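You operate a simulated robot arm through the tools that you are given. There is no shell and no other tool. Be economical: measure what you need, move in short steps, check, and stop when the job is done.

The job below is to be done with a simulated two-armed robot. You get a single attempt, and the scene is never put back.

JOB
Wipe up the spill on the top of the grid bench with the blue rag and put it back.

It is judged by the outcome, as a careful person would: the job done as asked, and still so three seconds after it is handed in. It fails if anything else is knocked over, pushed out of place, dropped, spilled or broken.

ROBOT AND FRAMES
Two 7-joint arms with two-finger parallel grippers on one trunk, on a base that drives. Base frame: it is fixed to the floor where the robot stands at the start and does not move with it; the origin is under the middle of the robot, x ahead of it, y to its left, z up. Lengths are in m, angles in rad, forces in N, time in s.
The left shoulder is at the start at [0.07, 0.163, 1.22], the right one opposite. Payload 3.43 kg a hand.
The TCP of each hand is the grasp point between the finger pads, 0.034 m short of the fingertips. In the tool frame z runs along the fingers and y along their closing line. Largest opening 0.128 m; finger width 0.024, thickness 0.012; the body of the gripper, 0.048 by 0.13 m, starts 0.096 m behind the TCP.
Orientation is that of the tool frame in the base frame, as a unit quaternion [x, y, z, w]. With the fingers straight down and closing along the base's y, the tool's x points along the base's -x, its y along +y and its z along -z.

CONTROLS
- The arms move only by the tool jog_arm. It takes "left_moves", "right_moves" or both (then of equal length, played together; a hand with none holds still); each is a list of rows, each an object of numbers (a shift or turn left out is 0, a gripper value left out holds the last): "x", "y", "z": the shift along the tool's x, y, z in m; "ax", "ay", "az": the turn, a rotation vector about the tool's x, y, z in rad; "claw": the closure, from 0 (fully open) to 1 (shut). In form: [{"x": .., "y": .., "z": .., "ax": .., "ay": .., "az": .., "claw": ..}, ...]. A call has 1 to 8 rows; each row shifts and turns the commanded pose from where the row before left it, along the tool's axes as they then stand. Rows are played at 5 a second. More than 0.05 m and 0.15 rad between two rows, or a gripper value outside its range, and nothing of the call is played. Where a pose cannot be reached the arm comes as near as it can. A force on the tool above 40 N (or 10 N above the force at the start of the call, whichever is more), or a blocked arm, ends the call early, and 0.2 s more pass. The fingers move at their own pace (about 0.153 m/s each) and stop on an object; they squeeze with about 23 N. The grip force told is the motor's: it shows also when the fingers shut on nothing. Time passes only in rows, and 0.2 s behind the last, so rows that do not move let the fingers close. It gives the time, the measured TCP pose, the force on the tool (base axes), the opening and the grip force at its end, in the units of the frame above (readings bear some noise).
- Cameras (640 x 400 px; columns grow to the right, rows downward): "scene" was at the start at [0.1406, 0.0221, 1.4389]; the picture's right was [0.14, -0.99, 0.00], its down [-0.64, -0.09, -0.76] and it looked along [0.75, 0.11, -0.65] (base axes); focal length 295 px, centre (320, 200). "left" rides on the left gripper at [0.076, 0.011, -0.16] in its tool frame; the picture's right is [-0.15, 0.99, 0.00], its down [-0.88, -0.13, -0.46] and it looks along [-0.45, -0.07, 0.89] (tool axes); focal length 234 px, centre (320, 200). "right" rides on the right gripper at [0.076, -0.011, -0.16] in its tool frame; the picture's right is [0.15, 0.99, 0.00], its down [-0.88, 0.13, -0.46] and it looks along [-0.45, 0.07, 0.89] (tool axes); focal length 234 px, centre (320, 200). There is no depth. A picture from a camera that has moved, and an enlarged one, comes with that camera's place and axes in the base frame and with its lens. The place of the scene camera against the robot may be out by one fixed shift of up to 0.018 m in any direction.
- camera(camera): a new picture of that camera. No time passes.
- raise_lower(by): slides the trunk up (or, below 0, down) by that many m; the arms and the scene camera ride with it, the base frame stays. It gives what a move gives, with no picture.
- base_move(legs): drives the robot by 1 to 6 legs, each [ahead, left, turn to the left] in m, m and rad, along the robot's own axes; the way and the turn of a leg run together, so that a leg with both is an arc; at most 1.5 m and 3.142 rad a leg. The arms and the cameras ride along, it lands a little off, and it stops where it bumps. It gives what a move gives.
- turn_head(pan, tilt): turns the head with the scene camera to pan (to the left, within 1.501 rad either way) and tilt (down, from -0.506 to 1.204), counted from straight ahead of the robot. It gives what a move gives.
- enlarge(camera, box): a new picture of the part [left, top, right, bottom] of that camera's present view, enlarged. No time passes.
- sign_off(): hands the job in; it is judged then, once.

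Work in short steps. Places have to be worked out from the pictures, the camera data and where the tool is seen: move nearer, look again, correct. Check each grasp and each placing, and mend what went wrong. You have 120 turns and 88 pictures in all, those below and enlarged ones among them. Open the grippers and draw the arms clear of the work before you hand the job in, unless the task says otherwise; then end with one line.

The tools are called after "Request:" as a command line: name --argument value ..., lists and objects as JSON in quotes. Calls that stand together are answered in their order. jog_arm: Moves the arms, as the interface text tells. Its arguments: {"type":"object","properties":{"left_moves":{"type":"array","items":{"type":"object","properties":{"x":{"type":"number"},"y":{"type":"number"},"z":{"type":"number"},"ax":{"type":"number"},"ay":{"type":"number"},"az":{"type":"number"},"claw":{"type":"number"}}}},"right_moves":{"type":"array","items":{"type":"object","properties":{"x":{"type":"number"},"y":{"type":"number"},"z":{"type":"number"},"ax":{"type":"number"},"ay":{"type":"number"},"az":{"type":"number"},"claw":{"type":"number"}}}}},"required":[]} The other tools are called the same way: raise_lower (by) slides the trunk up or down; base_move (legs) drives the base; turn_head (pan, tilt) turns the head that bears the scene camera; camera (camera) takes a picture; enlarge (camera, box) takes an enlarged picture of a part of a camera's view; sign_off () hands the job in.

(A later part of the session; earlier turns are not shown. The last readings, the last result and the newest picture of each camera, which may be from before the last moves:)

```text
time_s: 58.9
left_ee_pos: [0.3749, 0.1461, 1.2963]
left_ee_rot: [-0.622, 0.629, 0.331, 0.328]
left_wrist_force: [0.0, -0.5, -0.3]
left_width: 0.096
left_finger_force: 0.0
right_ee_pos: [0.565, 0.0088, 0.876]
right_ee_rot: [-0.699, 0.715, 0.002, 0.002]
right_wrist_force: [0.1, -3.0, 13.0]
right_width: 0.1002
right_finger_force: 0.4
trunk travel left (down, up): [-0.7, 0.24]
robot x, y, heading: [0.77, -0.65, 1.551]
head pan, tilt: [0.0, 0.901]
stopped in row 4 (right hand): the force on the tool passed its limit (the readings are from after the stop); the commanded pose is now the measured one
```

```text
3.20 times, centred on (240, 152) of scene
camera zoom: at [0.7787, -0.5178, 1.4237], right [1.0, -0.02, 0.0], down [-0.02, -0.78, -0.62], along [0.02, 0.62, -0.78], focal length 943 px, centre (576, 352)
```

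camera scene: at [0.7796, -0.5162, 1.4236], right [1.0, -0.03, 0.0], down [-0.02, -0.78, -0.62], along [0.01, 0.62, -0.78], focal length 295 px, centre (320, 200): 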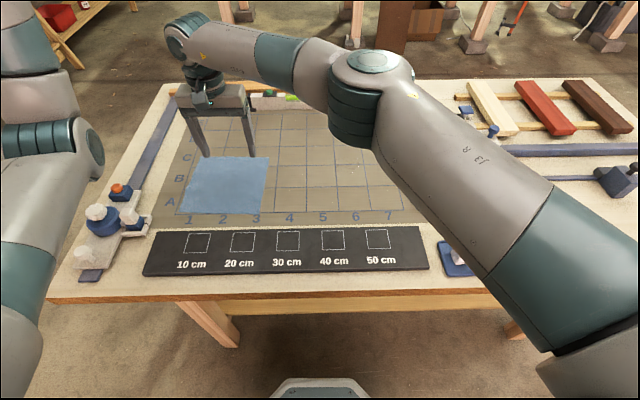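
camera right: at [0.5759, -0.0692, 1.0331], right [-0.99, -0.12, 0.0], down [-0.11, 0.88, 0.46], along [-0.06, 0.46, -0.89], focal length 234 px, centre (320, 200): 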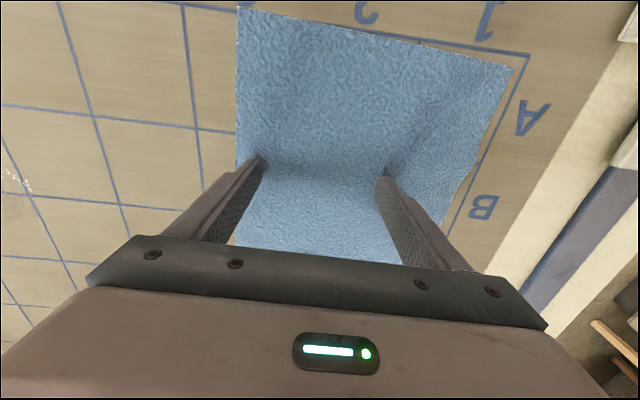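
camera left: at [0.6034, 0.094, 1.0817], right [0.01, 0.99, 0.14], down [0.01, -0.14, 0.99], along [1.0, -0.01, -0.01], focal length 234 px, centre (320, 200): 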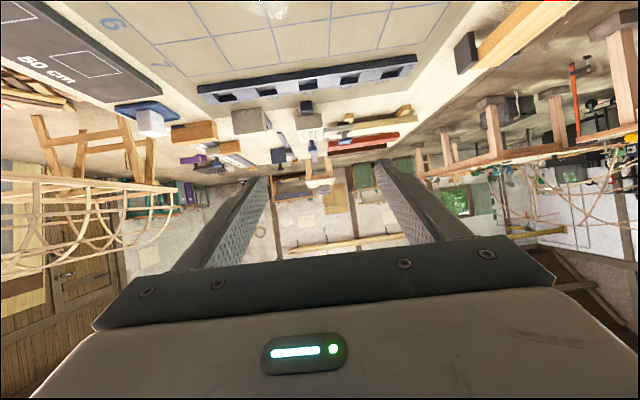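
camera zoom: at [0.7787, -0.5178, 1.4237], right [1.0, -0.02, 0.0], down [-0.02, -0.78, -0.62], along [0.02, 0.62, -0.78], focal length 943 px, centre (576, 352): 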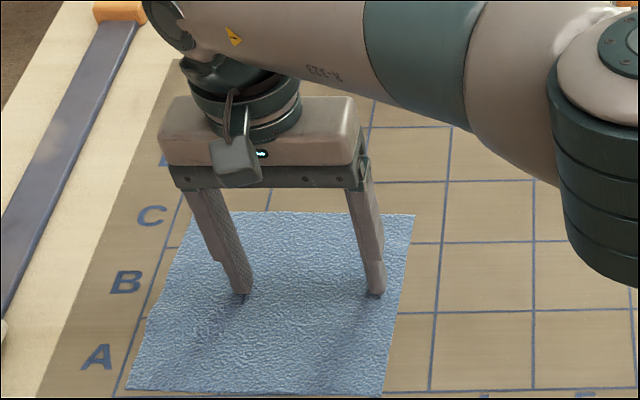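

Contact already at TCP z≈0.876 with 13 N, and the rag dimples under the fingertips, so it's soft cloth and the surface there is near z≈0.84. I keep the press and try a short drag toward the spill (+x).

Request:
jog_arm --right_moves '[{"y": -0.015}, {"y": -0.02}, {"y": -0.02}]'

Request:
camera --camera "right"

Request:
enlarge --camera "scene" --box '[140, 90, 340, 215]'

```text
time_s: 59.7
left_ee_pos: [0.3755, 0.147, 1.2968]
left_ee_rot: [-0.622, 0.629, 0.331, 0.328]
left_wrist_force: [0.0, -1.8, 0.7]
left_width: 0.0958
left_finger_force: 0.2
right_ee_pos: [0.6206, 0.007, 0.8748]
right_ee_rot: [-0.698, 0.716, 0.003, 0.003]
right_wrist_force: [-2.7, 1.4, 13.2]
right_width: 0.0985
right_finger_force: 0.0
trunk travel left (down, up): [-0.7, 0.24]
robot x, y, heading: [0.7719, -0.6512, 1.547]
head pan, tilt: [0.0, 0.901]
```

```text
64 pictures are left
camera right: at [0.6303, -0.0707, 1.033], right [-0.99, -0.12, 0.0], down [-0.11, 0.88, 0.46], along [-0.06, 0.46, -0.89], focal length 234 px, centre (320, 200)
```

right: 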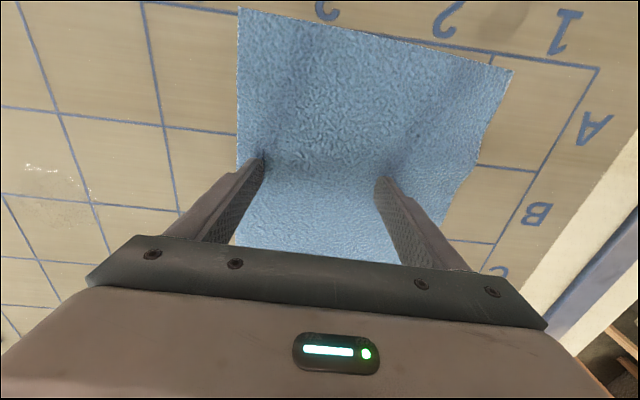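

```text
3.20 times, centred on (240, 152) of scene
camera zoom: at [0.779, -0.5173, 1.4237], right [1.0, -0.02, 0.0], down [-0.02, -0.78, -0.62], along [0.02, 0.62, -0.78], focal length 943 px, centre (576, 352)
```

zoom: 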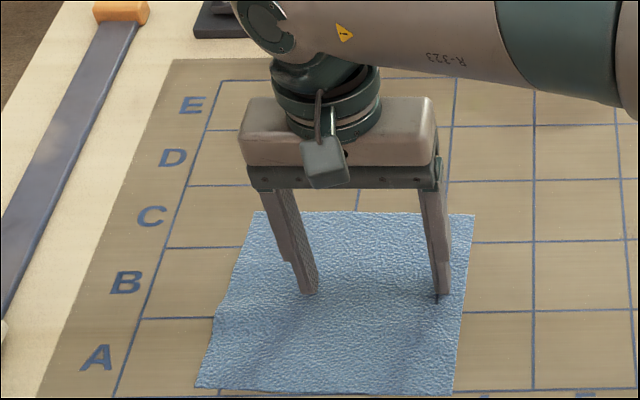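

The rag follows the fingers cleanly without wrinkling. By this camera the spill centre is near (0.861, 0.037), so I keep dragging, about half the way first.

Request:
jog_arm --right_moves '[{"x": -0.005, "y": -0.03}, {"x": -0.005, "y": -0.03}, {"x": -0.005, "y": -0.03}, {"x": -0.005, "y": -0.03}, {"x": -0.005, "y": -0.03}]'

Request:
camera --camera "right"

Request:
camera --camera "scene"

```text
time_s: 60.9
left_ee_pos: [0.3766, 0.1466, 1.2963]
left_ee_rot: [-0.622, 0.63, 0.33, 0.329]
left_wrist_force: [-1.0, -0.6, 0.0]
left_width: 0.0958
left_finger_force: 0.1
right_ee_pos: [0.7718, 0.0293, 0.8754]
right_ee_rot: [-0.698, 0.716, 0.001, 0.001]
right_wrist_force: [-1.1, 0.4, 9.9]
right_width: 0.0992
right_finger_force: 0.1
trunk travel left (down, up): [-0.7, 0.24]
robot x, y, heading: [0.7706, -0.6505, 1.543]
head pan, tilt: [0.0, 0.901]
```

```text
62 pictures are left
camera right: at [0.7826, -0.0487, 1.0332], right [-0.99, -0.12, 0.0], down [-0.11, 0.88, 0.46], along [-0.06, 0.46, -0.89], focal length 234 px, centre (320, 200)
```

right: 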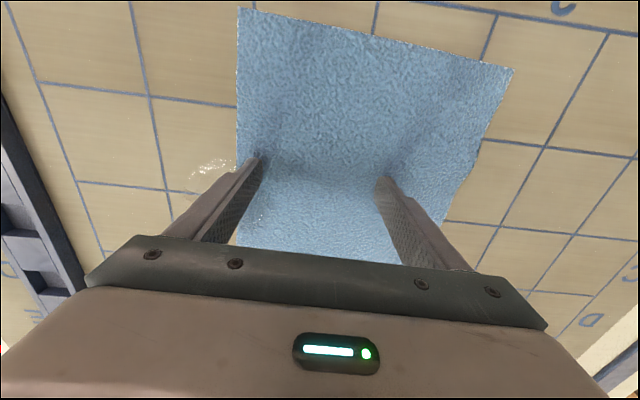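

```text
61 pictures are left
camera scene: at [0.7795, -0.517, 1.4235], right [1.0, -0.03, 0.0], down [-0.02, -0.78, -0.62], along [0.01, 0.62, -0.78], focal length 295 px, centre (320, 200)
```

scene: 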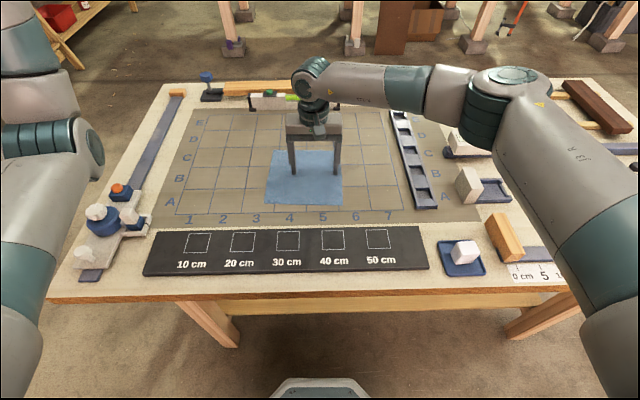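

The spill is right at the leading edge, near (0.856, 0.05). I push on until the rag covers it and beyond; the slotted bar begins around x≈1.02, so I stop with the rag edge near 0.97.

Request:
jog_arm --right_moves '[{"x": -0.006, "y": -0.03}, {"x": -0.006, "y": -0.03}, {"x": -0.006, "y": -0.03}, {"x": -0.006, "y": -0.03}]'

Request:
camera --camera "right"

```text
time_s: 61.9
left_ee_pos: [0.3753, 0.1454, 1.2978]
left_ee_rot: [-0.622, 0.63, 0.33, 0.328]
left_wrist_force: [0.8, -1.2, 0.6]
left_width: 0.0959
left_finger_force: 0.1
right_ee_pos: [0.8914, 0.051, 0.8757]
right_ee_rot: [-0.699, 0.715, 0.003, 0.002]
right_wrist_force: [-6.5, 0.1, 15.6]
right_width: 0.0968
right_finger_force: 0.1
trunk travel left (down, up): [-0.7, 0.24]
robot x, y, heading: [0.7684, -0.6517, 1.548]
head pan, tilt: [0.0, 0.901]
```

```text
60 pictures are left
camera right: at [0.9017, -0.027, 1.033], right [-0.99, -0.12, 0.0], down [-0.11, 0.88, 0.46], along [-0.06, 0.46, -0.89], focal length 234 px, centre (320, 200)
```

right: 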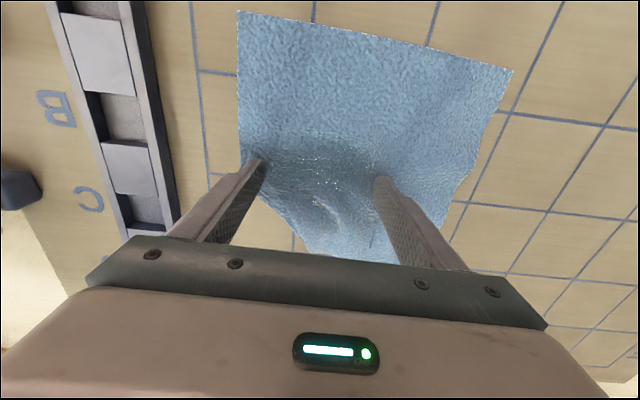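

The rag is on the spill and darkening as it soaks it up. I check from the scene camera.

Request:
enlarge --camera "scene" --box '[260, 100, 440, 215]'

```text
3.48 times, centred on (350, 158) of scene
camera zoom: at [0.7785, -0.5183, 1.4239], right [1.0, -0.02, 0.0], down [-0.02, -0.78, -0.62], along [0.02, 0.62, -0.78], focal length 1025 px, centre (216, 348)
```

zoom: 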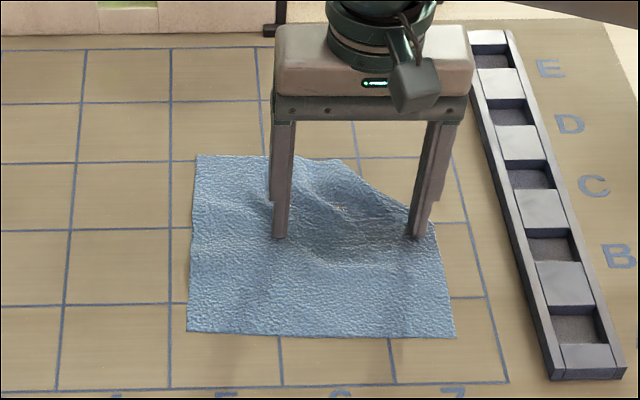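

The far leading corner has rucked a little under the push. I scrub with short strokes back and forth over the spill spot.

Request:
jog_arm --right_moves '[{"y": 0.03}, {"y": 0.03}, {"x": -0.015, "y": -0.025}, {"y": -0.03}, {"y": 0.03}, {"x": 0.015, "y": 0.03}, {"y": -0.03}, {"y": 0.03}]'

Request:
camera --camera "right"

Request:
enlarge --camera "scene" --box '[240, 100, 420, 215]'

```text
time_s: 63.7
left_ee_pos: [0.3772, 0.1453, 1.2971]
left_ee_rot: [-0.62, 0.63, 0.33, 0.33]
left_wrist_force: [-0.6, -0.9, -0.4]
left_width: 0.096
left_finger_force: 0.1
right_ee_pos: [0.8317, 0.0517, 0.8755]
right_ee_rot: [-0.698, 0.717, 0.003, 0.003]
right_wrist_force: [9.9, -0.9, 26.5]
right_width: 0.098
right_finger_force: 0.1
trunk travel left (down, up): [-0.7, 0.24]
robot x, y, heading: [0.7678, -0.651, 1.547]
head pan, tilt: [0.0, 0.901]
```

```text
58 pictures are left
camera right: at [0.8414, -0.0271, 1.0329], right [-0.99, -0.12, 0.0], down [-0.11, 0.88, 0.46], along [-0.05, 0.46, -0.89], focal length 234 px, centre (320, 200)
```

right: 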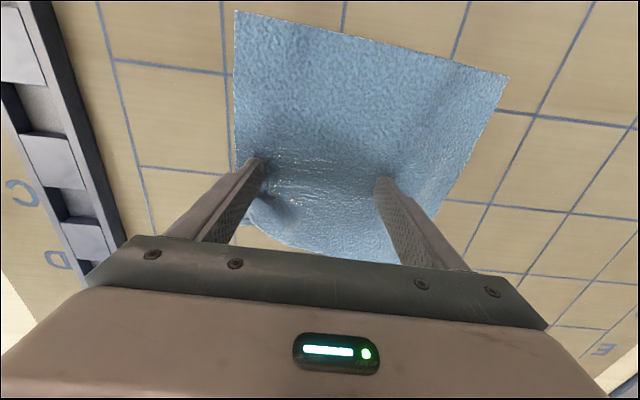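

```text
3.48 times, centred on (330, 158) of scene
camera zoom: at [0.7794, -0.5195, 1.4241], right [1.0, -0.03, 0.0], down [-0.02, -0.78, -0.62], along [0.02, 0.62, -0.78], focal length 1025 px, centre (285, 348)
```

zoom: 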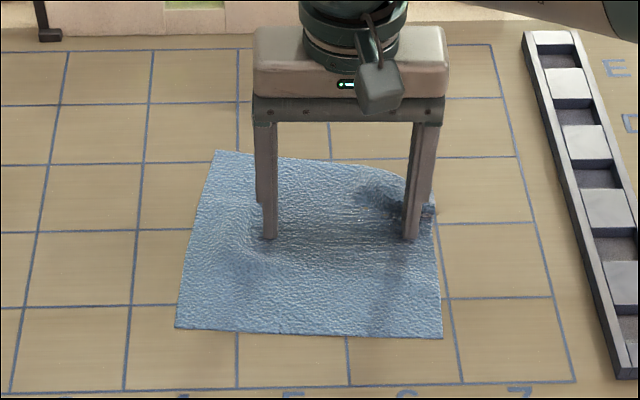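

The pressed-on area passed over the spill several times. I drag the rag back about 13 cm to uncover the spot and look at what's left.

Request:
jog_arm --right_moves '[{"y": 0.03}, {"x": 0.005, "y": 0.03}, {"x": 0.005, "y": 0.03}, {"x": 0.005, "y": 0.03}, {"x": 0.005, "y": 0.03}]'

Request:
camera --camera "right"

Request:
enlarge --camera "scene" --box '[220, 100, 420, 225]'

```text
time_s: 64.9
left_ee_pos: [0.375, 0.144, 1.2974]
left_ee_rot: [-0.621, 0.629, 0.331, 0.33]
left_wrist_force: [-0.4, -0.4, -1.3]
left_width: 0.0959
left_finger_force: 0.1
right_ee_pos: [0.6743, 0.0339, 0.8749]
right_ee_rot: [-0.7, 0.714, 0.003, 0.002]
right_wrist_force: [2.4, 6.5, 33.5]
right_width: 0.1018
right_finger_force: 1.5
trunk travel left (down, up): [-0.7, 0.24]
robot x, y, heading: [0.7642, -0.6499, 1.551]
head pan, tilt: [0.0, 0.901]
```

```text
56 pictures are left
camera right: at [0.6857, -0.0451, 1.0329], right [-0.99, -0.13, 0.0], down [-0.11, 0.88, 0.46], along [-0.06, 0.46, -0.89], focal length 234 px, centre (320, 200)
```

right: 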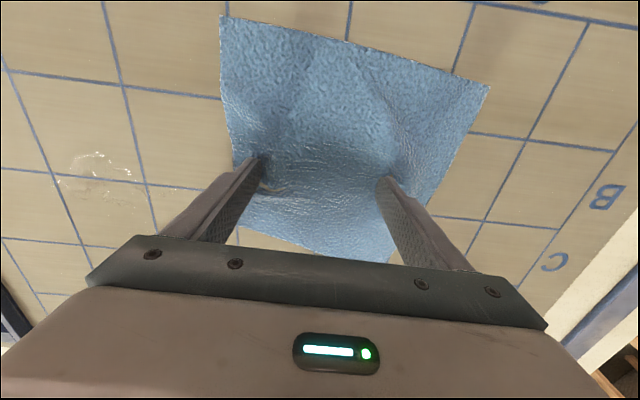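

```text
3.20 times, centred on (320, 162) of scene
camera zoom: at [0.7782, -0.5193, 1.4239], right [1.0, -0.02, 0.0], down [-0.02, -0.78, -0.62], along [0.02, 0.62, -0.78], focal length 943 px, centre (320, 320)
```

zoom: 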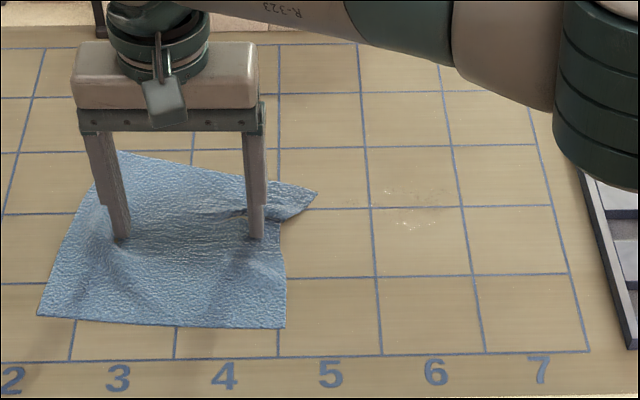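

Some of the spill remains. I look closer at it and the rag's fold.

Request:
enlarge --camera "scene" --box '[310, 140, 390, 190]'

Request:
enlarge --camera "right" --box '[0, 100, 320, 300]'

```text
8.00 times, centred on (350, 165) of scene
camera zoom: at [0.7782, -0.5193, 1.4239], right [1.0, -0.02, 0.0], down [-0.02, -0.78, -0.62], along [0.02, 0.62, -0.78], focal length 2358 px, centre (80, 480)
```

zoom: 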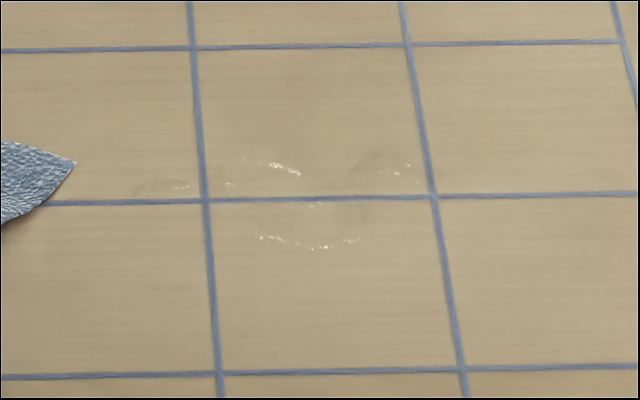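

```text
2.00 times, centred on (160, 200) of right
camera zoom: at [0.6857, -0.0451, 1.0329], right [-0.99, -0.13, 0.0], down [-0.11, 0.88, 0.46], along [-0.06, 0.46, -0.89], focal length 468 px, centre (640, 200)
```

zoom: 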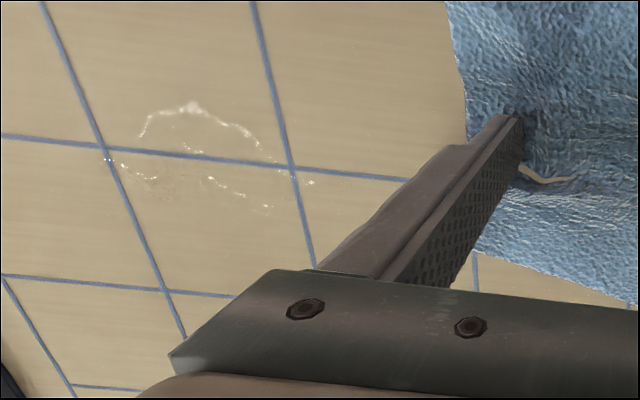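

The fingertip path is wiped clean; only the two arcs at y≈0.034 and y≈0.074 remain, so wiping works where the fingers press. The leading finger has slid to the rag's edge, so I lift, and look before re-pressing further inside.

Request:
jog_arm --right_moves '[{"z": -0.03}, {"z": -0.04}, {"y": 0.03}, {}]'

Request:
camera --camera "right"

Request:
enlarge --camera "scene" --box '[200, 100, 400, 225]'

```text
time_s: 65.9
left_ee_pos: [0.3768, 0.1479, 1.2944]
left_ee_rot: [-0.622, 0.63, 0.33, 0.328]
left_wrist_force: [0.3, -0.3, 0.7]
left_width: 0.0959
left_finger_force: 0.1
right_ee_pos: [0.6471, 0.0356, 0.9444]
right_ee_rot: [-0.699, 0.715, 0.002, 0.0]
right_wrist_force: [-0.4, 0.2, 0.5]
right_width: 0.1001
right_finger_force: 0.0
trunk travel left (down, up): [-0.7, 0.24]
robot x, y, heading: [0.7701, -0.6533, 1.545]
head pan, tilt: [0.0, 0.901]
```

```text
52 pictures are left
camera right: at [0.6577, -0.0419, 1.1017], right [-0.99, -0.12, 0.0], down [-0.11, 0.88, 0.46], along [-0.06, 0.46, -0.89], focal length 234 px, centre (320, 200)
```

right: 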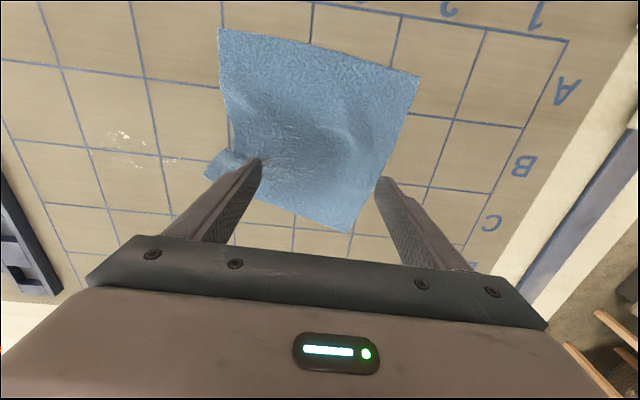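

```text
3.20 times, centred on (300, 162) of scene
camera zoom: at [0.7798, -0.516, 1.4235], right [1.0, -0.03, 0.0], down [-0.02, -0.78, -0.62], along [0.01, 0.62, -0.78], focal length 943 px, centre (384, 320)
```

zoom: 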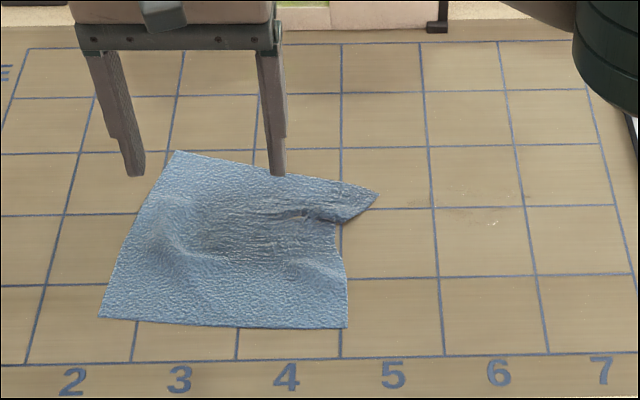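

The rag is only lightly wrinkled, centred near (0.67, 0.02). I'll narrow the fingers to ~5 cm and press near the leading edge again at about (0.70, 0.02).

Request:
jog_arm --right_moves '[{"x": 0.008, "y": -0.027, "claw": 0.6}, {"x": 0.008, "y": -0.027}, {}, {"z": 0.03}, {"z": 0.025}, {"z": 0.01}, {"z": 0.005}]'

Request:
camera --camera "right"

```text
time_s: 67.5
left_ee_pos: [0.3744, 0.1462, 1.2963]
left_ee_rot: [-0.622, 0.63, 0.33, 0.328]
left_wrist_force: [0.1, -0.7, 0.3]
left_width: 0.0961
left_finger_force: 0.1
right_ee_pos: [0.7002, 0.02, 0.8755]
right_ee_rot: [-0.698, 0.716, 0.003, 0.002]
right_wrist_force: [-0.8, 3.1, 5.1]
right_width: 0.0508
right_finger_force: 0.1
trunk travel left (down, up): [-0.7, 0.24]
robot x, y, heading: [0.769, -0.6517, 1.544]
head pan, tilt: [0.0, 0.901]
```

```text
50 pictures are left
camera right: at [0.7106, -0.0582, 1.0331], right [-0.99, -0.12, 0.0], down [-0.11, 0.88, 0.46], along [-0.06, 0.46, -0.89], focal length 234 px, centre (320, 200)
```

right: 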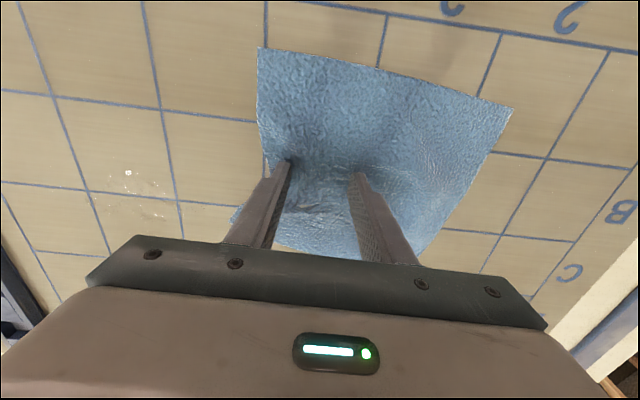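

Contact made at 5 N; I press a little more and stroke forward along y≈0.033 over the nearer arc.

Request:
jog_arm --right_moves '[{"z": 0.005}, {"x": -0.004, "y": -0.035}, {"x": -0.004, "y": -0.035}, {"x": -0.004, "y": -0.035}, {"x": -0.004, "y": -0.035}, {"x": -0.001, "y": -0.035}, {"y": -0.025}]'

Request:
camera --camera "right"

```text
time_s: 68.2
left_ee_pos: [0.3763, 0.1454, 1.296]
left_ee_rot: [-0.622, 0.63, 0.33, 0.327]
left_wrist_force: [0.4, 0.0, -0.5]
left_width: 0.0961
left_finger_force: 0.0
right_ee_pos: [0.7422, 0.0228, 0.8751]
right_ee_rot: [-0.7, 0.714, 0.007, -0.001]
right_wrist_force: [-0.3, -8.0, 20.8]
right_width: 0.051
right_finger_force: 0.1
trunk travel left (down, up): [-0.7, 0.24]
robot x, y, heading: [0.7639, -0.6509, 1.543]
head pan, tilt: [0.0, 0.901]
stopped in row 3 (right hand): the force on the tool passed its limit (the readings are from after the stop); the commanded pose is now the measured one
```

```text
49 pictures are left
camera right: at [0.7534, -0.0566, 1.0331], right [-0.99, -0.13, 0.01], down [-0.11, 0.88, 0.46], along [-0.07, 0.46, -0.89], focal length 234 px, centre (320, 200)
```

right: 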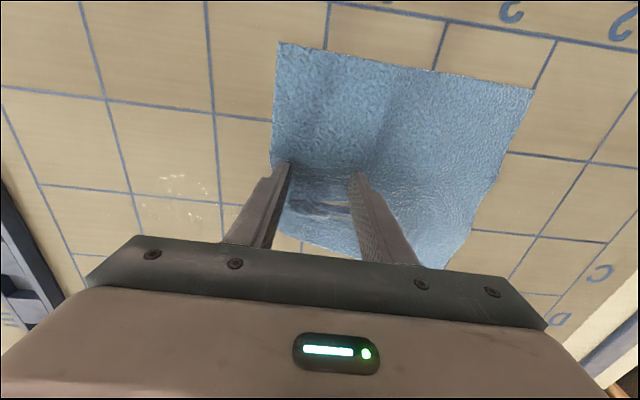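

Too much press spiked the force; it has now reset at a lighter 20 N. I continue the stroke in smaller steps.

Request:
jog_arm --right_moves '[{"x": -0.003, "y": -0.025, "z": -0.001}, {"x": -0.003, "y": -0.025}, {"x": -0.003, "y": -0.025}, {"x": -0.003, "y": -0.025}, {"x": -0.003, "y": -0.025}, {"y": -0.025}]'

Request:
camera --camera "right"

```text
time_s: 69.6
left_ee_pos: [0.3702, 0.144, 1.2973]
left_ee_rot: [-0.622, 0.629, 0.331, 0.329]
left_wrist_force: [0.0, -0.1, 0.0]
left_width: 0.0962
left_finger_force: 0.1
right_ee_pos: [0.8895, 0.0313, 0.8763]
right_ee_rot: [-0.7, 0.714, 0.006, 0.002]
right_wrist_force: [-10.7, 1.2, 26.9]
right_width: 0.0448
right_finger_force: 0.0
trunk travel left (down, up): [-0.7, 0.24]
robot x, y, heading: [0.7652, -0.6508, 1.547]
head pan, tilt: [0.0, 0.901]
```

```text
48 pictures are left
camera right: at [0.901, -0.047, 1.0328], right [-0.99, -0.13, 0.01], down [-0.11, 0.88, 0.47], along [-0.06, 0.46, -0.89], focal length 234 px, centre (320, 200)
```

right: 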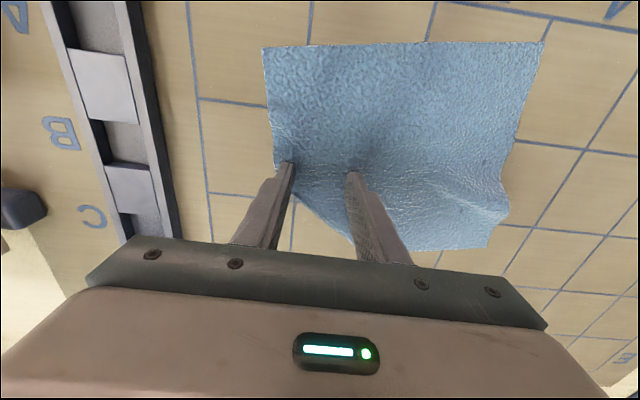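

Good stroke. Now back, shift to y≈0.077 for the farther arc, and stroke forward and back again.

Request:
jog_arm --right_moves '[{"y": 0.025, "z": -0.001}, {"y": 0.025}, {"x": -0.023, "y": 0.01}, {"x": -0.022}, {"y": -0.025}, {"y": -0.025}, {"y": -0.02}]'

Request:
camera --camera "right"

Request:
enlarge --camera "scene" --box '[240, 100, 440, 225]'

```text
time_s: 71.2
left_ee_pos: [0.373, 0.1458, 1.2958]
left_ee_rot: [-0.622, 0.629, 0.33, 0.329]
left_wrist_force: [-0.1, 0.2, -0.9]
left_width: 0.0964
left_finger_force: 0.0
right_ee_pos: [0.9023, 0.0799, 0.8761]
right_ee_rot: [-0.699, 0.715, 0.006, 0.0]
right_wrist_force: [-4.2, 0.8, 9.5]
right_width: 0.0492
right_finger_force: 0.1
trunk travel left (down, up): [-0.7, 0.24]
robot x, y, heading: [0.767, -0.6518, 1.543]
head pan, tilt: [0.0, 0.901]
```

```text
47 pictures are left
camera right: at [0.9134, 0.0007, 1.0331], right [-0.99, -0.13, 0.01], down [-0.11, 0.88, 0.46], along [-0.06, 0.46, -0.89], focal length 234 px, centre (320, 200)
```

right: 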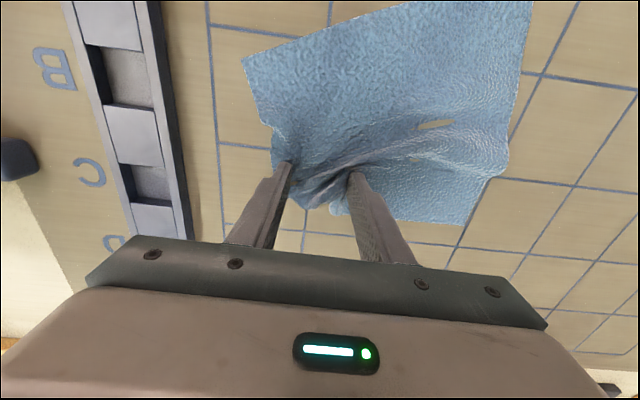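

```text
3.20 times, centred on (340, 162) of scene
camera zoom: at [0.7776, -0.517, 1.4237], right [1.0, -0.02, 0.0], down [-0.02, -0.78, -0.62], along [0.01, 0.62, -0.78], focal length 943 px, centre (256, 320)
```

zoom: 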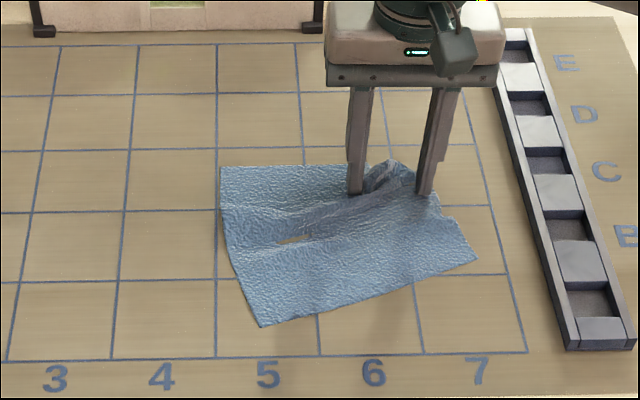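

I drag back toward -x along y≈0.075 to finish the far arc and uncover the spot.

Request:
jog_arm --right_moves '[{"y": 0.025}, {"y": 0.025}, {"y": 0.025}, {"x": 0.005, "y": 0.03}, {"x": 0.005, "y": 0.03}, {"x": 0.005, "y": 0.03}, {"x": 0.005, "y": 0.03}]'

Request:
enlarge --camera "right" --box '[0, 0, 640, 400]'

Request:
enlarge --camera "scene" --box '[220, 100, 420, 225]'

```text
time_s: 72.8
left_ee_pos: [0.3716, 0.1455, 1.2963]
left_ee_rot: [-0.622, 0.629, 0.33, 0.329]
left_wrist_force: [-0.8, -0.2, -0.7]
left_width: 0.096
left_finger_force: 0.1
right_ee_pos: [0.7046, 0.0622, 0.8758]
right_ee_rot: [-0.7, 0.714, 0.006, 0.0]
right_wrist_force: [-1.1, 3.0, 14.9]
right_width: 0.0507
right_finger_force: 0.2
trunk travel left (down, up): [-0.7, 0.24]
robot x, y, heading: [0.77, -0.6511, 1.551]
head pan, tilt: [0.0, 0.901]
```

```text
1.00 times, centred on (320, 200) of right
camera zoom: at [0.7169, -0.0161, 1.0331], right [-0.99, -0.13, 0.01], down [-0.11, 0.88, 0.46], along [-0.07, 0.46, -0.89], focal length 234 px, centre (320, 200)
```

zoom: 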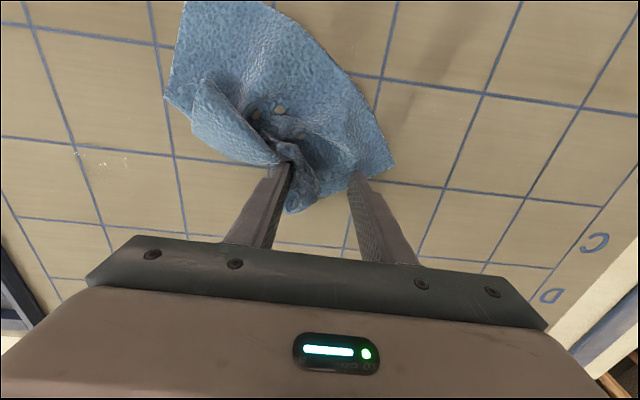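

```text
3.20 times, centred on (320, 162) of scene
camera zoom: at [0.7768, -0.5176, 1.4237], right [1.0, -0.02, 0.0], down [-0.02, -0.78, -0.62], along [0.01, 0.62, -0.78], focal length 943 px, centre (320, 320)
```

zoom: 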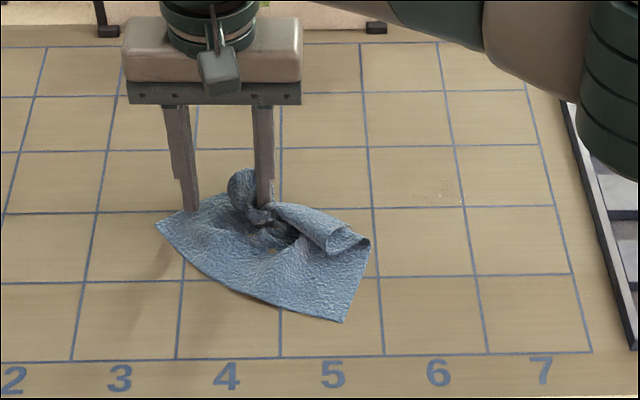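

Nearly all gone; I zoom in on what remains.

Request:
enlarge --camera "scene" --box '[310, 140, 390, 190]'

Request:
enlarge --camera "right" --box '[0, 80, 240, 230]'

```text
8.00 times, centred on (350, 165) of scene
camera zoom: at [0.7768, -0.5176, 1.4237], right [1.0, -0.02, 0.0], down [-0.02, -0.78, -0.62], along [0.01, 0.62, -0.78], focal length 2358 px, centre (80, 480)
```

zoom: 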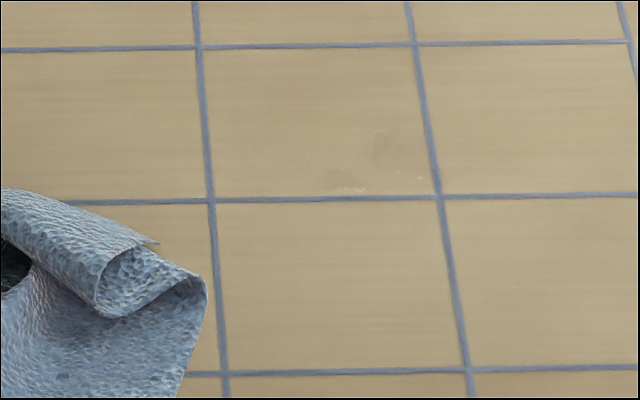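

```text
2.67 times, centred on (120, 155) of right
camera zoom: at [0.7169, -0.0161, 1.0331], right [-0.99, -0.13, 0.01], down [-0.11, 0.88, 0.46], along [-0.07, 0.46, -0.89], focal length 624 px, centre (853, 320)
```

zoom: 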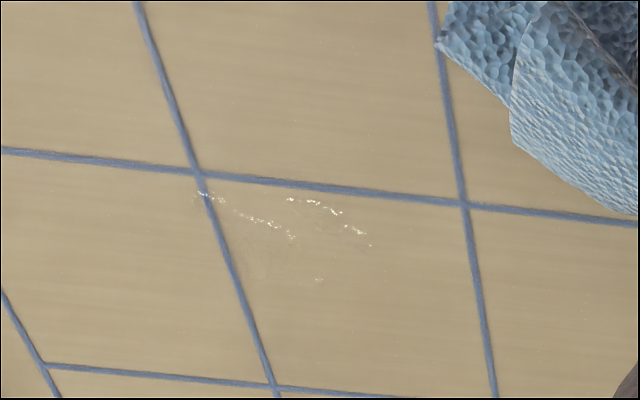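

Only faint flecks remain around x 0.86–0.91, y 0.06–0.09. I'll re-press on the flat part of the rag near (0.73, -0.025) and take it over those.

Request:
jog_arm --right_moves '[{"z": -0.03}, {"z": -0.03}, {"x": 0.045, "y": -0.012}, {"x": 0.042, "y": -0.012}, {}, {"z": 0.03}, {"z": 0.02}, {"z": 0.009}]'

Request:
camera --camera "right"

```text
time_s: 74.6
left_ee_pos: [0.3727, 0.1469, 1.2954]
left_ee_rot: [-0.622, 0.63, 0.329, 0.328]
left_wrist_force: [-0.2, -0.1, -0.2]
left_width: 0.0962
left_finger_force: 0.0
right_ee_pos: [0.7285, -0.024, 0.8748]
right_ee_rot: [-0.7, 0.714, 0.005, 0.0]
right_wrist_force: [-0.5, -0.6, 2.4]
right_width: 0.0508
right_finger_force: 0.0
trunk travel left (down, up): [-0.7, 0.24]
robot x, y, heading: [0.7646, -0.6496, 1.551]
head pan, tilt: [0.0, 0.901]
```

```text
41 pictures are left
camera right: at [0.7401, -0.1023, 1.0332], right [-0.99, -0.13, 0.01], down [-0.11, 0.88, 0.46], along [-0.06, 0.46, -0.89], focal length 234 px, centre (320, 200)
```

right: 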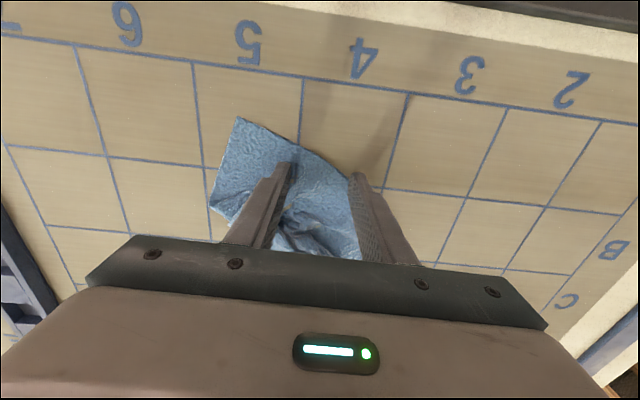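

The trailing finger is at the rag's edge; I shift 2 cm further in and press.

Request:
jog_arm --right_moves '[{"z": -0.03}, {"x": -0.022, "y": -0.02}, {}, {"z": 0.02}, {"z": 0.01}]'

Request:
camera --camera "right"

```text
time_s: 75.8
left_ee_pos: [0.3732, 0.147, 1.2954]
left_ee_rot: [-0.622, 0.63, 0.33, 0.329]
left_wrist_force: [-0.4, 0.0, 0.3]
left_width: 0.0958
left_finger_force: 0.1
right_ee_pos: [0.7486, -0.003, 0.8766]
right_ee_rot: [-0.7, 0.714, 0.005, 0.001]
right_wrist_force: [0.2, 1.2, 6.9]
right_width: 0.0512
right_finger_force: 0.0
trunk travel left (down, up): [-0.7, 0.24]
robot x, y, heading: [0.7701, -0.6509, 1.549]
head pan, tilt: [0.0, 0.901]
```

```text
40 pictures are left
camera right: at [0.7605, -0.0813, 1.0337], right [-0.99, -0.13, 0.01], down [-0.11, 0.88, 0.46], along [-0.06, 0.46, -0.89], focal length 234 px, centre (320, 200)
```

right: 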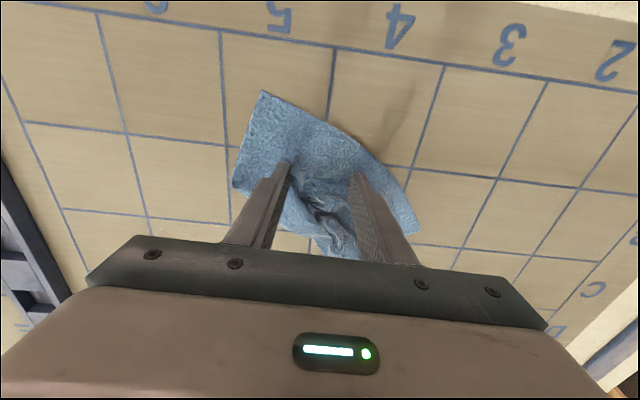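

Both tips are on cloth now, 7 N. I drag to the flecks and through them along y≈0.067.

Request:
jog_arm --right_moves '[{"x": -0.018, "y": -0.025, "z": 0.001}, {"x": -0.018, "y": -0.025}, {"x": -0.018, "y": -0.025}, {"x": -0.018, "y": -0.02}, {"y": -0.03}, {"y": -0.03}, {"x": -0.002, "y": -0.025}]'

Request:
camera --camera "right"

```text
time_s: 77.4
left_ee_pos: [0.3723, 0.1447, 1.2966]
left_ee_rot: [-0.623, 0.629, 0.33, 0.328]
left_wrist_force: [-0.5, 0.4, -0.4]
left_width: 0.0962
left_finger_force: 0.1
right_ee_pos: [0.9301, 0.0668, 0.8758]
right_ee_rot: [-0.7, 0.714, 0.005, 0.001]
right_wrist_force: [-5.7, 0.3, 19.3]
right_width: 0.0483
right_finger_force: 0.0
trunk travel left (down, up): [-0.7, 0.24]
robot x, y, heading: [0.7678, -0.6512, 1.553]
head pan, tilt: [0.0, 0.901]
```

```text
39 pictures are left
camera right: at [0.9418, -0.0115, 1.0334], right [-0.99, -0.13, 0.01], down [-0.11, 0.88, 0.46], along [-0.06, 0.46, -0.89], focal length 234 px, centre (320, 200)
```

right: 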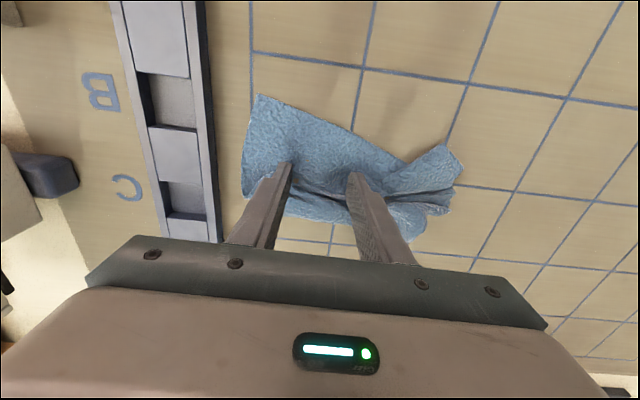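

Moving well and clear of the slotted bar. I stroke back, step to y≈0.085, and stroke again both ways.

Request:
jog_arm --right_moves '[{"y": 0.03}, {"y": 0.03}, {"y": 0.03}, {"x": -0.018}, {"y": -0.03}, {"y": -0.03}, {"y": 0.03}, {"y": 0.03}]'

Request:
jog_arm --right_moves '[{"x": 0.01, "y": 0.03}, {"x": 0.01, "y": 0.03}, {"x": 0.01, "y": 0.03}, {"x": 0.01, "y": 0.03}]'

Request:
camera --camera "right"

Request:
enlarge --camera "scene" --box '[310, 140, 390, 190]'

```text
time_s: 79.2
left_ee_pos: [0.3708, 0.1456, 1.2969]
left_ee_rot: [-0.622, 0.629, 0.33, 0.329]
left_wrist_force: [-0.1, -0.3, 0.1]
left_width: 0.0961
left_finger_force: 0.1
right_ee_pos: [0.8396, 0.0865, 0.8751]
right_ee_rot: [-0.701, 0.713, 0.005, 0.0]
right_wrist_force: [0.2, 0.3, 23.9]
right_width: 0.0511
right_finger_force: 0.1
trunk travel left (down, up): [-0.7, 0.24]
robot x, y, heading: [0.7705, -0.6548, 1.545]
head pan, tilt: [0.0, 0.901]
```

```text
time_s: 80.2
left_ee_pos: [0.3728, 0.1441, 1.2971]
left_ee_rot: [-0.623, 0.628, 0.331, 0.328]
left_wrist_force: [0.3, 0.0, -0.4]
left_width: 0.0963
left_finger_force: 0.1
right_ee_pos: [0.721, 0.048, 0.8759]
right_ee_rot: [-0.7, 0.714, 0.005, 0.001]
right_wrist_force: [8.0, 0.6, 27.5]
right_width: 0.0549
right_finger_force: 3.7
trunk travel left (down, up): [-0.7, 0.24]
robot x, y, heading: [0.7687, -0.6568, 1.552]
head pan, tilt: [0.0, 0.901]
```

```text
38 pictures are left
camera right: at [0.7315, -0.0305, 1.0333], right [-0.99, -0.12, 0.0], down [-0.11, 0.88, 0.46], along [-0.06, 0.46, -0.89], focal length 234 px, centre (320, 200)
```

right: 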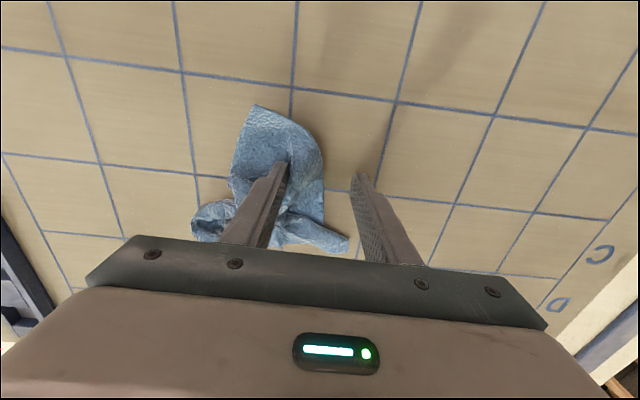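

```text
8.00 times, centred on (350, 165) of scene
camera zoom: at [0.7773, -0.5197, 1.4239], right [1.0, -0.02, 0.0], down [-0.02, -0.78, -0.62], along [0.02, 0.62, -0.78], focal length 2358 px, centre (80, 480)
```

zoom: 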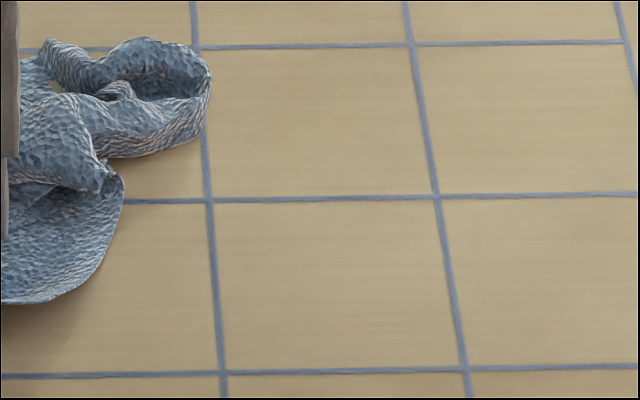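

The spot looks clean from the scene camera. I confirm with the hand camera and look at the rag's state.

Request:
enlarge --camera "right" --box '[0, 80, 240, 230]'

Request:
enlarge --camera "scene" --box '[180, 100, 380, 225]'

```text
2.67 times, centred on (120, 155) of right
camera zoom: at [0.7315, -0.0305, 1.0333], right [-0.99, -0.12, 0.0], down [-0.11, 0.88, 0.46], along [-0.06, 0.46, -0.89], focal length 624 px, centre (853, 320)
```

zoom: 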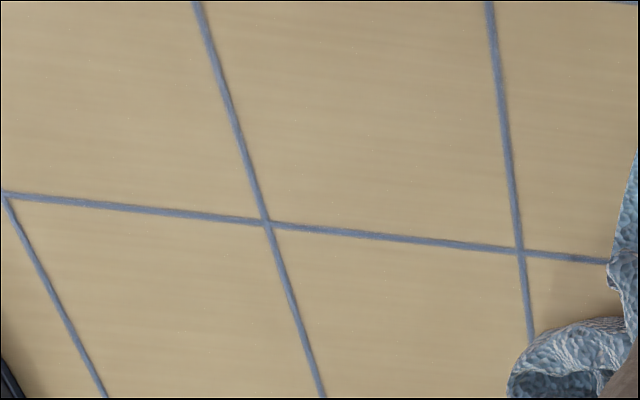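

```text
3.20 times, centred on (280, 162) of scene
camera zoom: at [0.7773, -0.5197, 1.4239], right [1.0, -0.02, 0.0], down [-0.02, -0.78, -0.62], along [0.02, 0.62, -0.78], focal length 943 px, centre (448, 320)
```

zoom: 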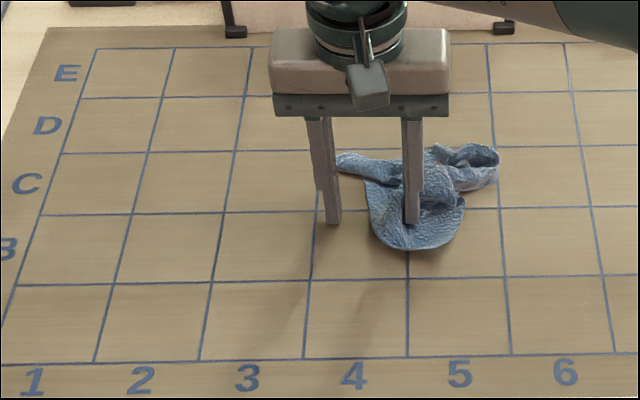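

The bench spot is clean. Now the rag: it's crumpled, so I'll pinch its near corner at about (0.765, 0.01), lift it so it hangs open, and lay it back at its place.

Request:
jog_arm --right_moves '[{"z": -0.03}, {"z": -0.03}, {"x": 0.018, "y": -0.022}, {"x": 0.018, "y": -0.022}, {}]'

Request:
camera --camera "right"

Request:
enlarge --camera "scene" --box '[220, 100, 380, 200]'

```text
time_s: 81.4
left_ee_pos: [0.3719, 0.1474, 1.2947]
left_ee_rot: [-0.623, 0.629, 0.33, 0.328]
left_wrist_force: [0.1, 0.3, -0.3]
left_width: 0.096
left_finger_force: 0.0
right_ee_pos: [0.7628, 0.0138, 0.933]
right_ee_rot: [-0.699, 0.715, 0.004, -0.001]
right_wrist_force: [0.6, 0.4, 0.1]
right_width: 0.0512
right_finger_force: 0.1
trunk travel left (down, up): [-0.7, 0.24]
robot x, y, heading: [0.7676, -0.6526, 1.552]
head pan, tilt: [0.0, 0.901]
```

```text
34 pictures are left
camera right: at [0.7737, -0.0646, 1.0914], right [-0.99, -0.13, 0.01], down [-0.11, 0.88, 0.46], along [-0.06, 0.46, -0.89], focal length 234 px, centre (320, 200)
```

right: 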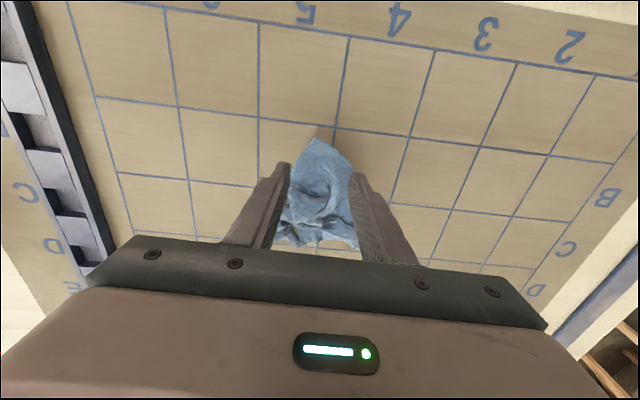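

```text
4.00 times, centred on (300, 150) of scene
camera zoom: at [0.7768, -0.5157, 1.4235], right [1.0, -0.02, 0.0], down [-0.02, -0.78, -0.62], along [0.01, 0.62, -0.78], focal length 1179 px, centre (400, 400)
```

zoom: 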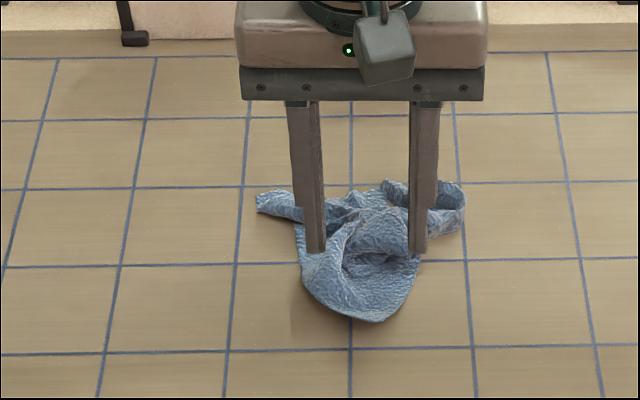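

The corner tip is near (0.768, -0.006), right between the fingers. I lower and close on it.

Request:
jog_arm --right_moves '[{"x": 0.004, "z": 0.03}, {"z": 0.022}, {"z": 0.005}, {"claw": 0.8}, {"claw": 1.0}, {}, {}]'

Request:
enlarge --camera "scene" --box '[220, 100, 380, 200]'

```text
time_s: 83.0
left_ee_pos: [0.3746, 0.1476, 1.2952]
left_ee_rot: [-0.622, 0.63, 0.33, 0.328]
left_wrist_force: [-0.2, 0.7, -0.1]
left_width: 0.0959
left_finger_force: 0.0
right_ee_pos: [0.7631, 0.0103, 0.877]
right_ee_rot: [-0.7, 0.714, 0.004, -0.001]
right_wrist_force: [-0.2, 0.3, 0.8]
right_width: 0.0019
right_finger_force: 23.2
trunk travel left (down, up): [-0.7, 0.24]
robot x, y, heading: [0.7679, -0.6508, 1.548]
head pan, tilt: [0.0, 0.901]
```

```text
4.00 times, centred on (300, 150) of scene
camera zoom: at [0.7778, -0.5158, 1.4235], right [1.0, -0.02, 0.0], down [-0.02, -0.78, -0.62], along [0.01, 0.62, -0.78], focal length 1179 px, centre (400, 400)
```

zoom: 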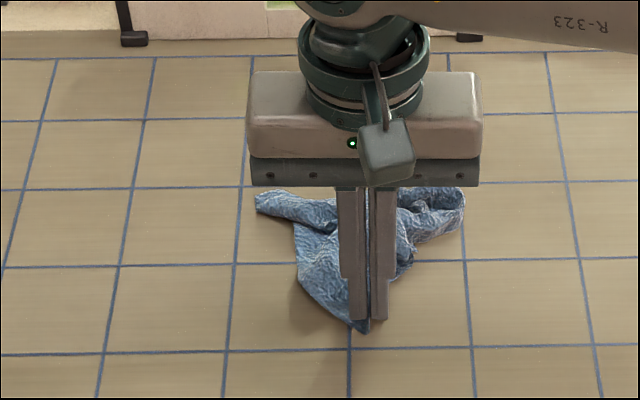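

The corner is pinched (1.9 mm of cloth, 23 N). I lift it to let the rag hang open.

Request:
jog_arm --right_moves '[{"z": -0.03}, {"z": -0.04}, {"z": -0.04}, {"z": -0.04}, {"z": -0.04}, {"z": -0.04}, {"z": -0.04}, {}]'

Request:
camera --camera "scene"

```text
time_s: 84.8
left_ee_pos: [0.3737, 0.1483, 1.2951]
left_ee_rot: [-0.623, 0.629, 0.331, 0.328]
left_wrist_force: [-0.2, -0.6, -0.5]
left_width: 0.0959
left_finger_force: 0.1
right_ee_pos: [0.7656, 0.0075, 1.145]
right_ee_rot: [-0.699, 0.715, 0.004, -0.001]
right_wrist_force: [0.9, 0.5, -0.1]
right_width: 0.0016
right_finger_force: 22.7
trunk travel left (down, up): [-0.7, 0.24]
robot x, y, heading: [0.7665, -0.6509, 1.548]
head pan, tilt: [0.0, 0.901]
```

```text
31 pictures are left
camera scene: at [0.7782, -0.5152, 1.4234], right [1.0, -0.02, 0.0], down [-0.02, -0.78, -0.62], along [0.01, 0.62, -0.78], focal length 295 px, centre (320, 200)
```

scene: 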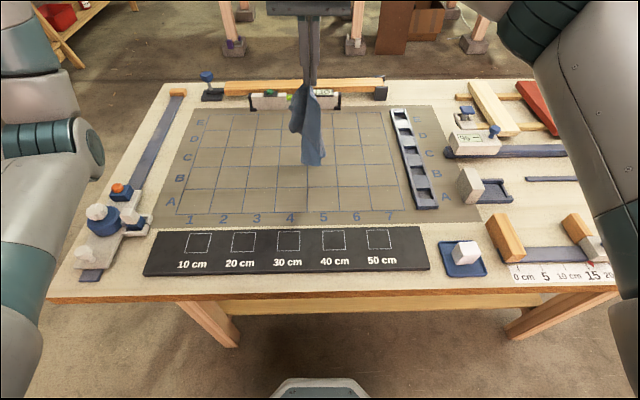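

The rag hangs freely from one corner and the bench is clean. I raise a bit and carry it over the far-right corner of its original place, to lay it down diagonally from there.

Request:
jog_arm --right_moves '[{"z": -0.04}, {"z": -0.02}, {"x": -0.021, "y": 0.034}, {"x": -0.021, "y": 0.034}, {"x": -0.021, "y": 0.034}, {"x": -0.019, "y": 0.034}, {}, {}]'

Request:
camera --camera "scene"

```text
time_s: 86.6
left_ee_pos: [0.3728, 0.148, 1.2947]
left_ee_rot: [-0.622, 0.63, 0.329, 0.329]
left_wrist_force: [0.1, 0.2, -0.5]
left_width: 0.0961
left_finger_force: 0.0
right_ee_pos: [0.6593, 0.0632, 1.2007]
right_ee_rot: [-0.7, 0.714, 0.005, -0.001]
right_wrist_force: [-0.2, 0.8, 0.0]
right_width: 0.0017
right_finger_force: 23.1
right hand out of reach, approached as far as the arm can: row 5, 6
trunk travel left (down, up): [-0.7, 0.24]
robot x, y, heading: [0.7671, -0.6551, 1.545]
head pan, tilt: [0.0, 0.901]
```

```text
30 pictures are left
camera scene: at [0.7774, -0.516, 1.4235], right [1.0, -0.02, 0.0], down [-0.02, -0.78, -0.62], along [0.01, 0.62, -0.78], focal length 295 px, centre (320, 200)
```

scene: 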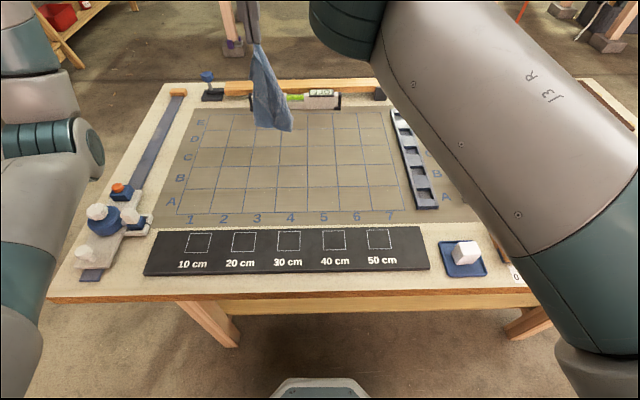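

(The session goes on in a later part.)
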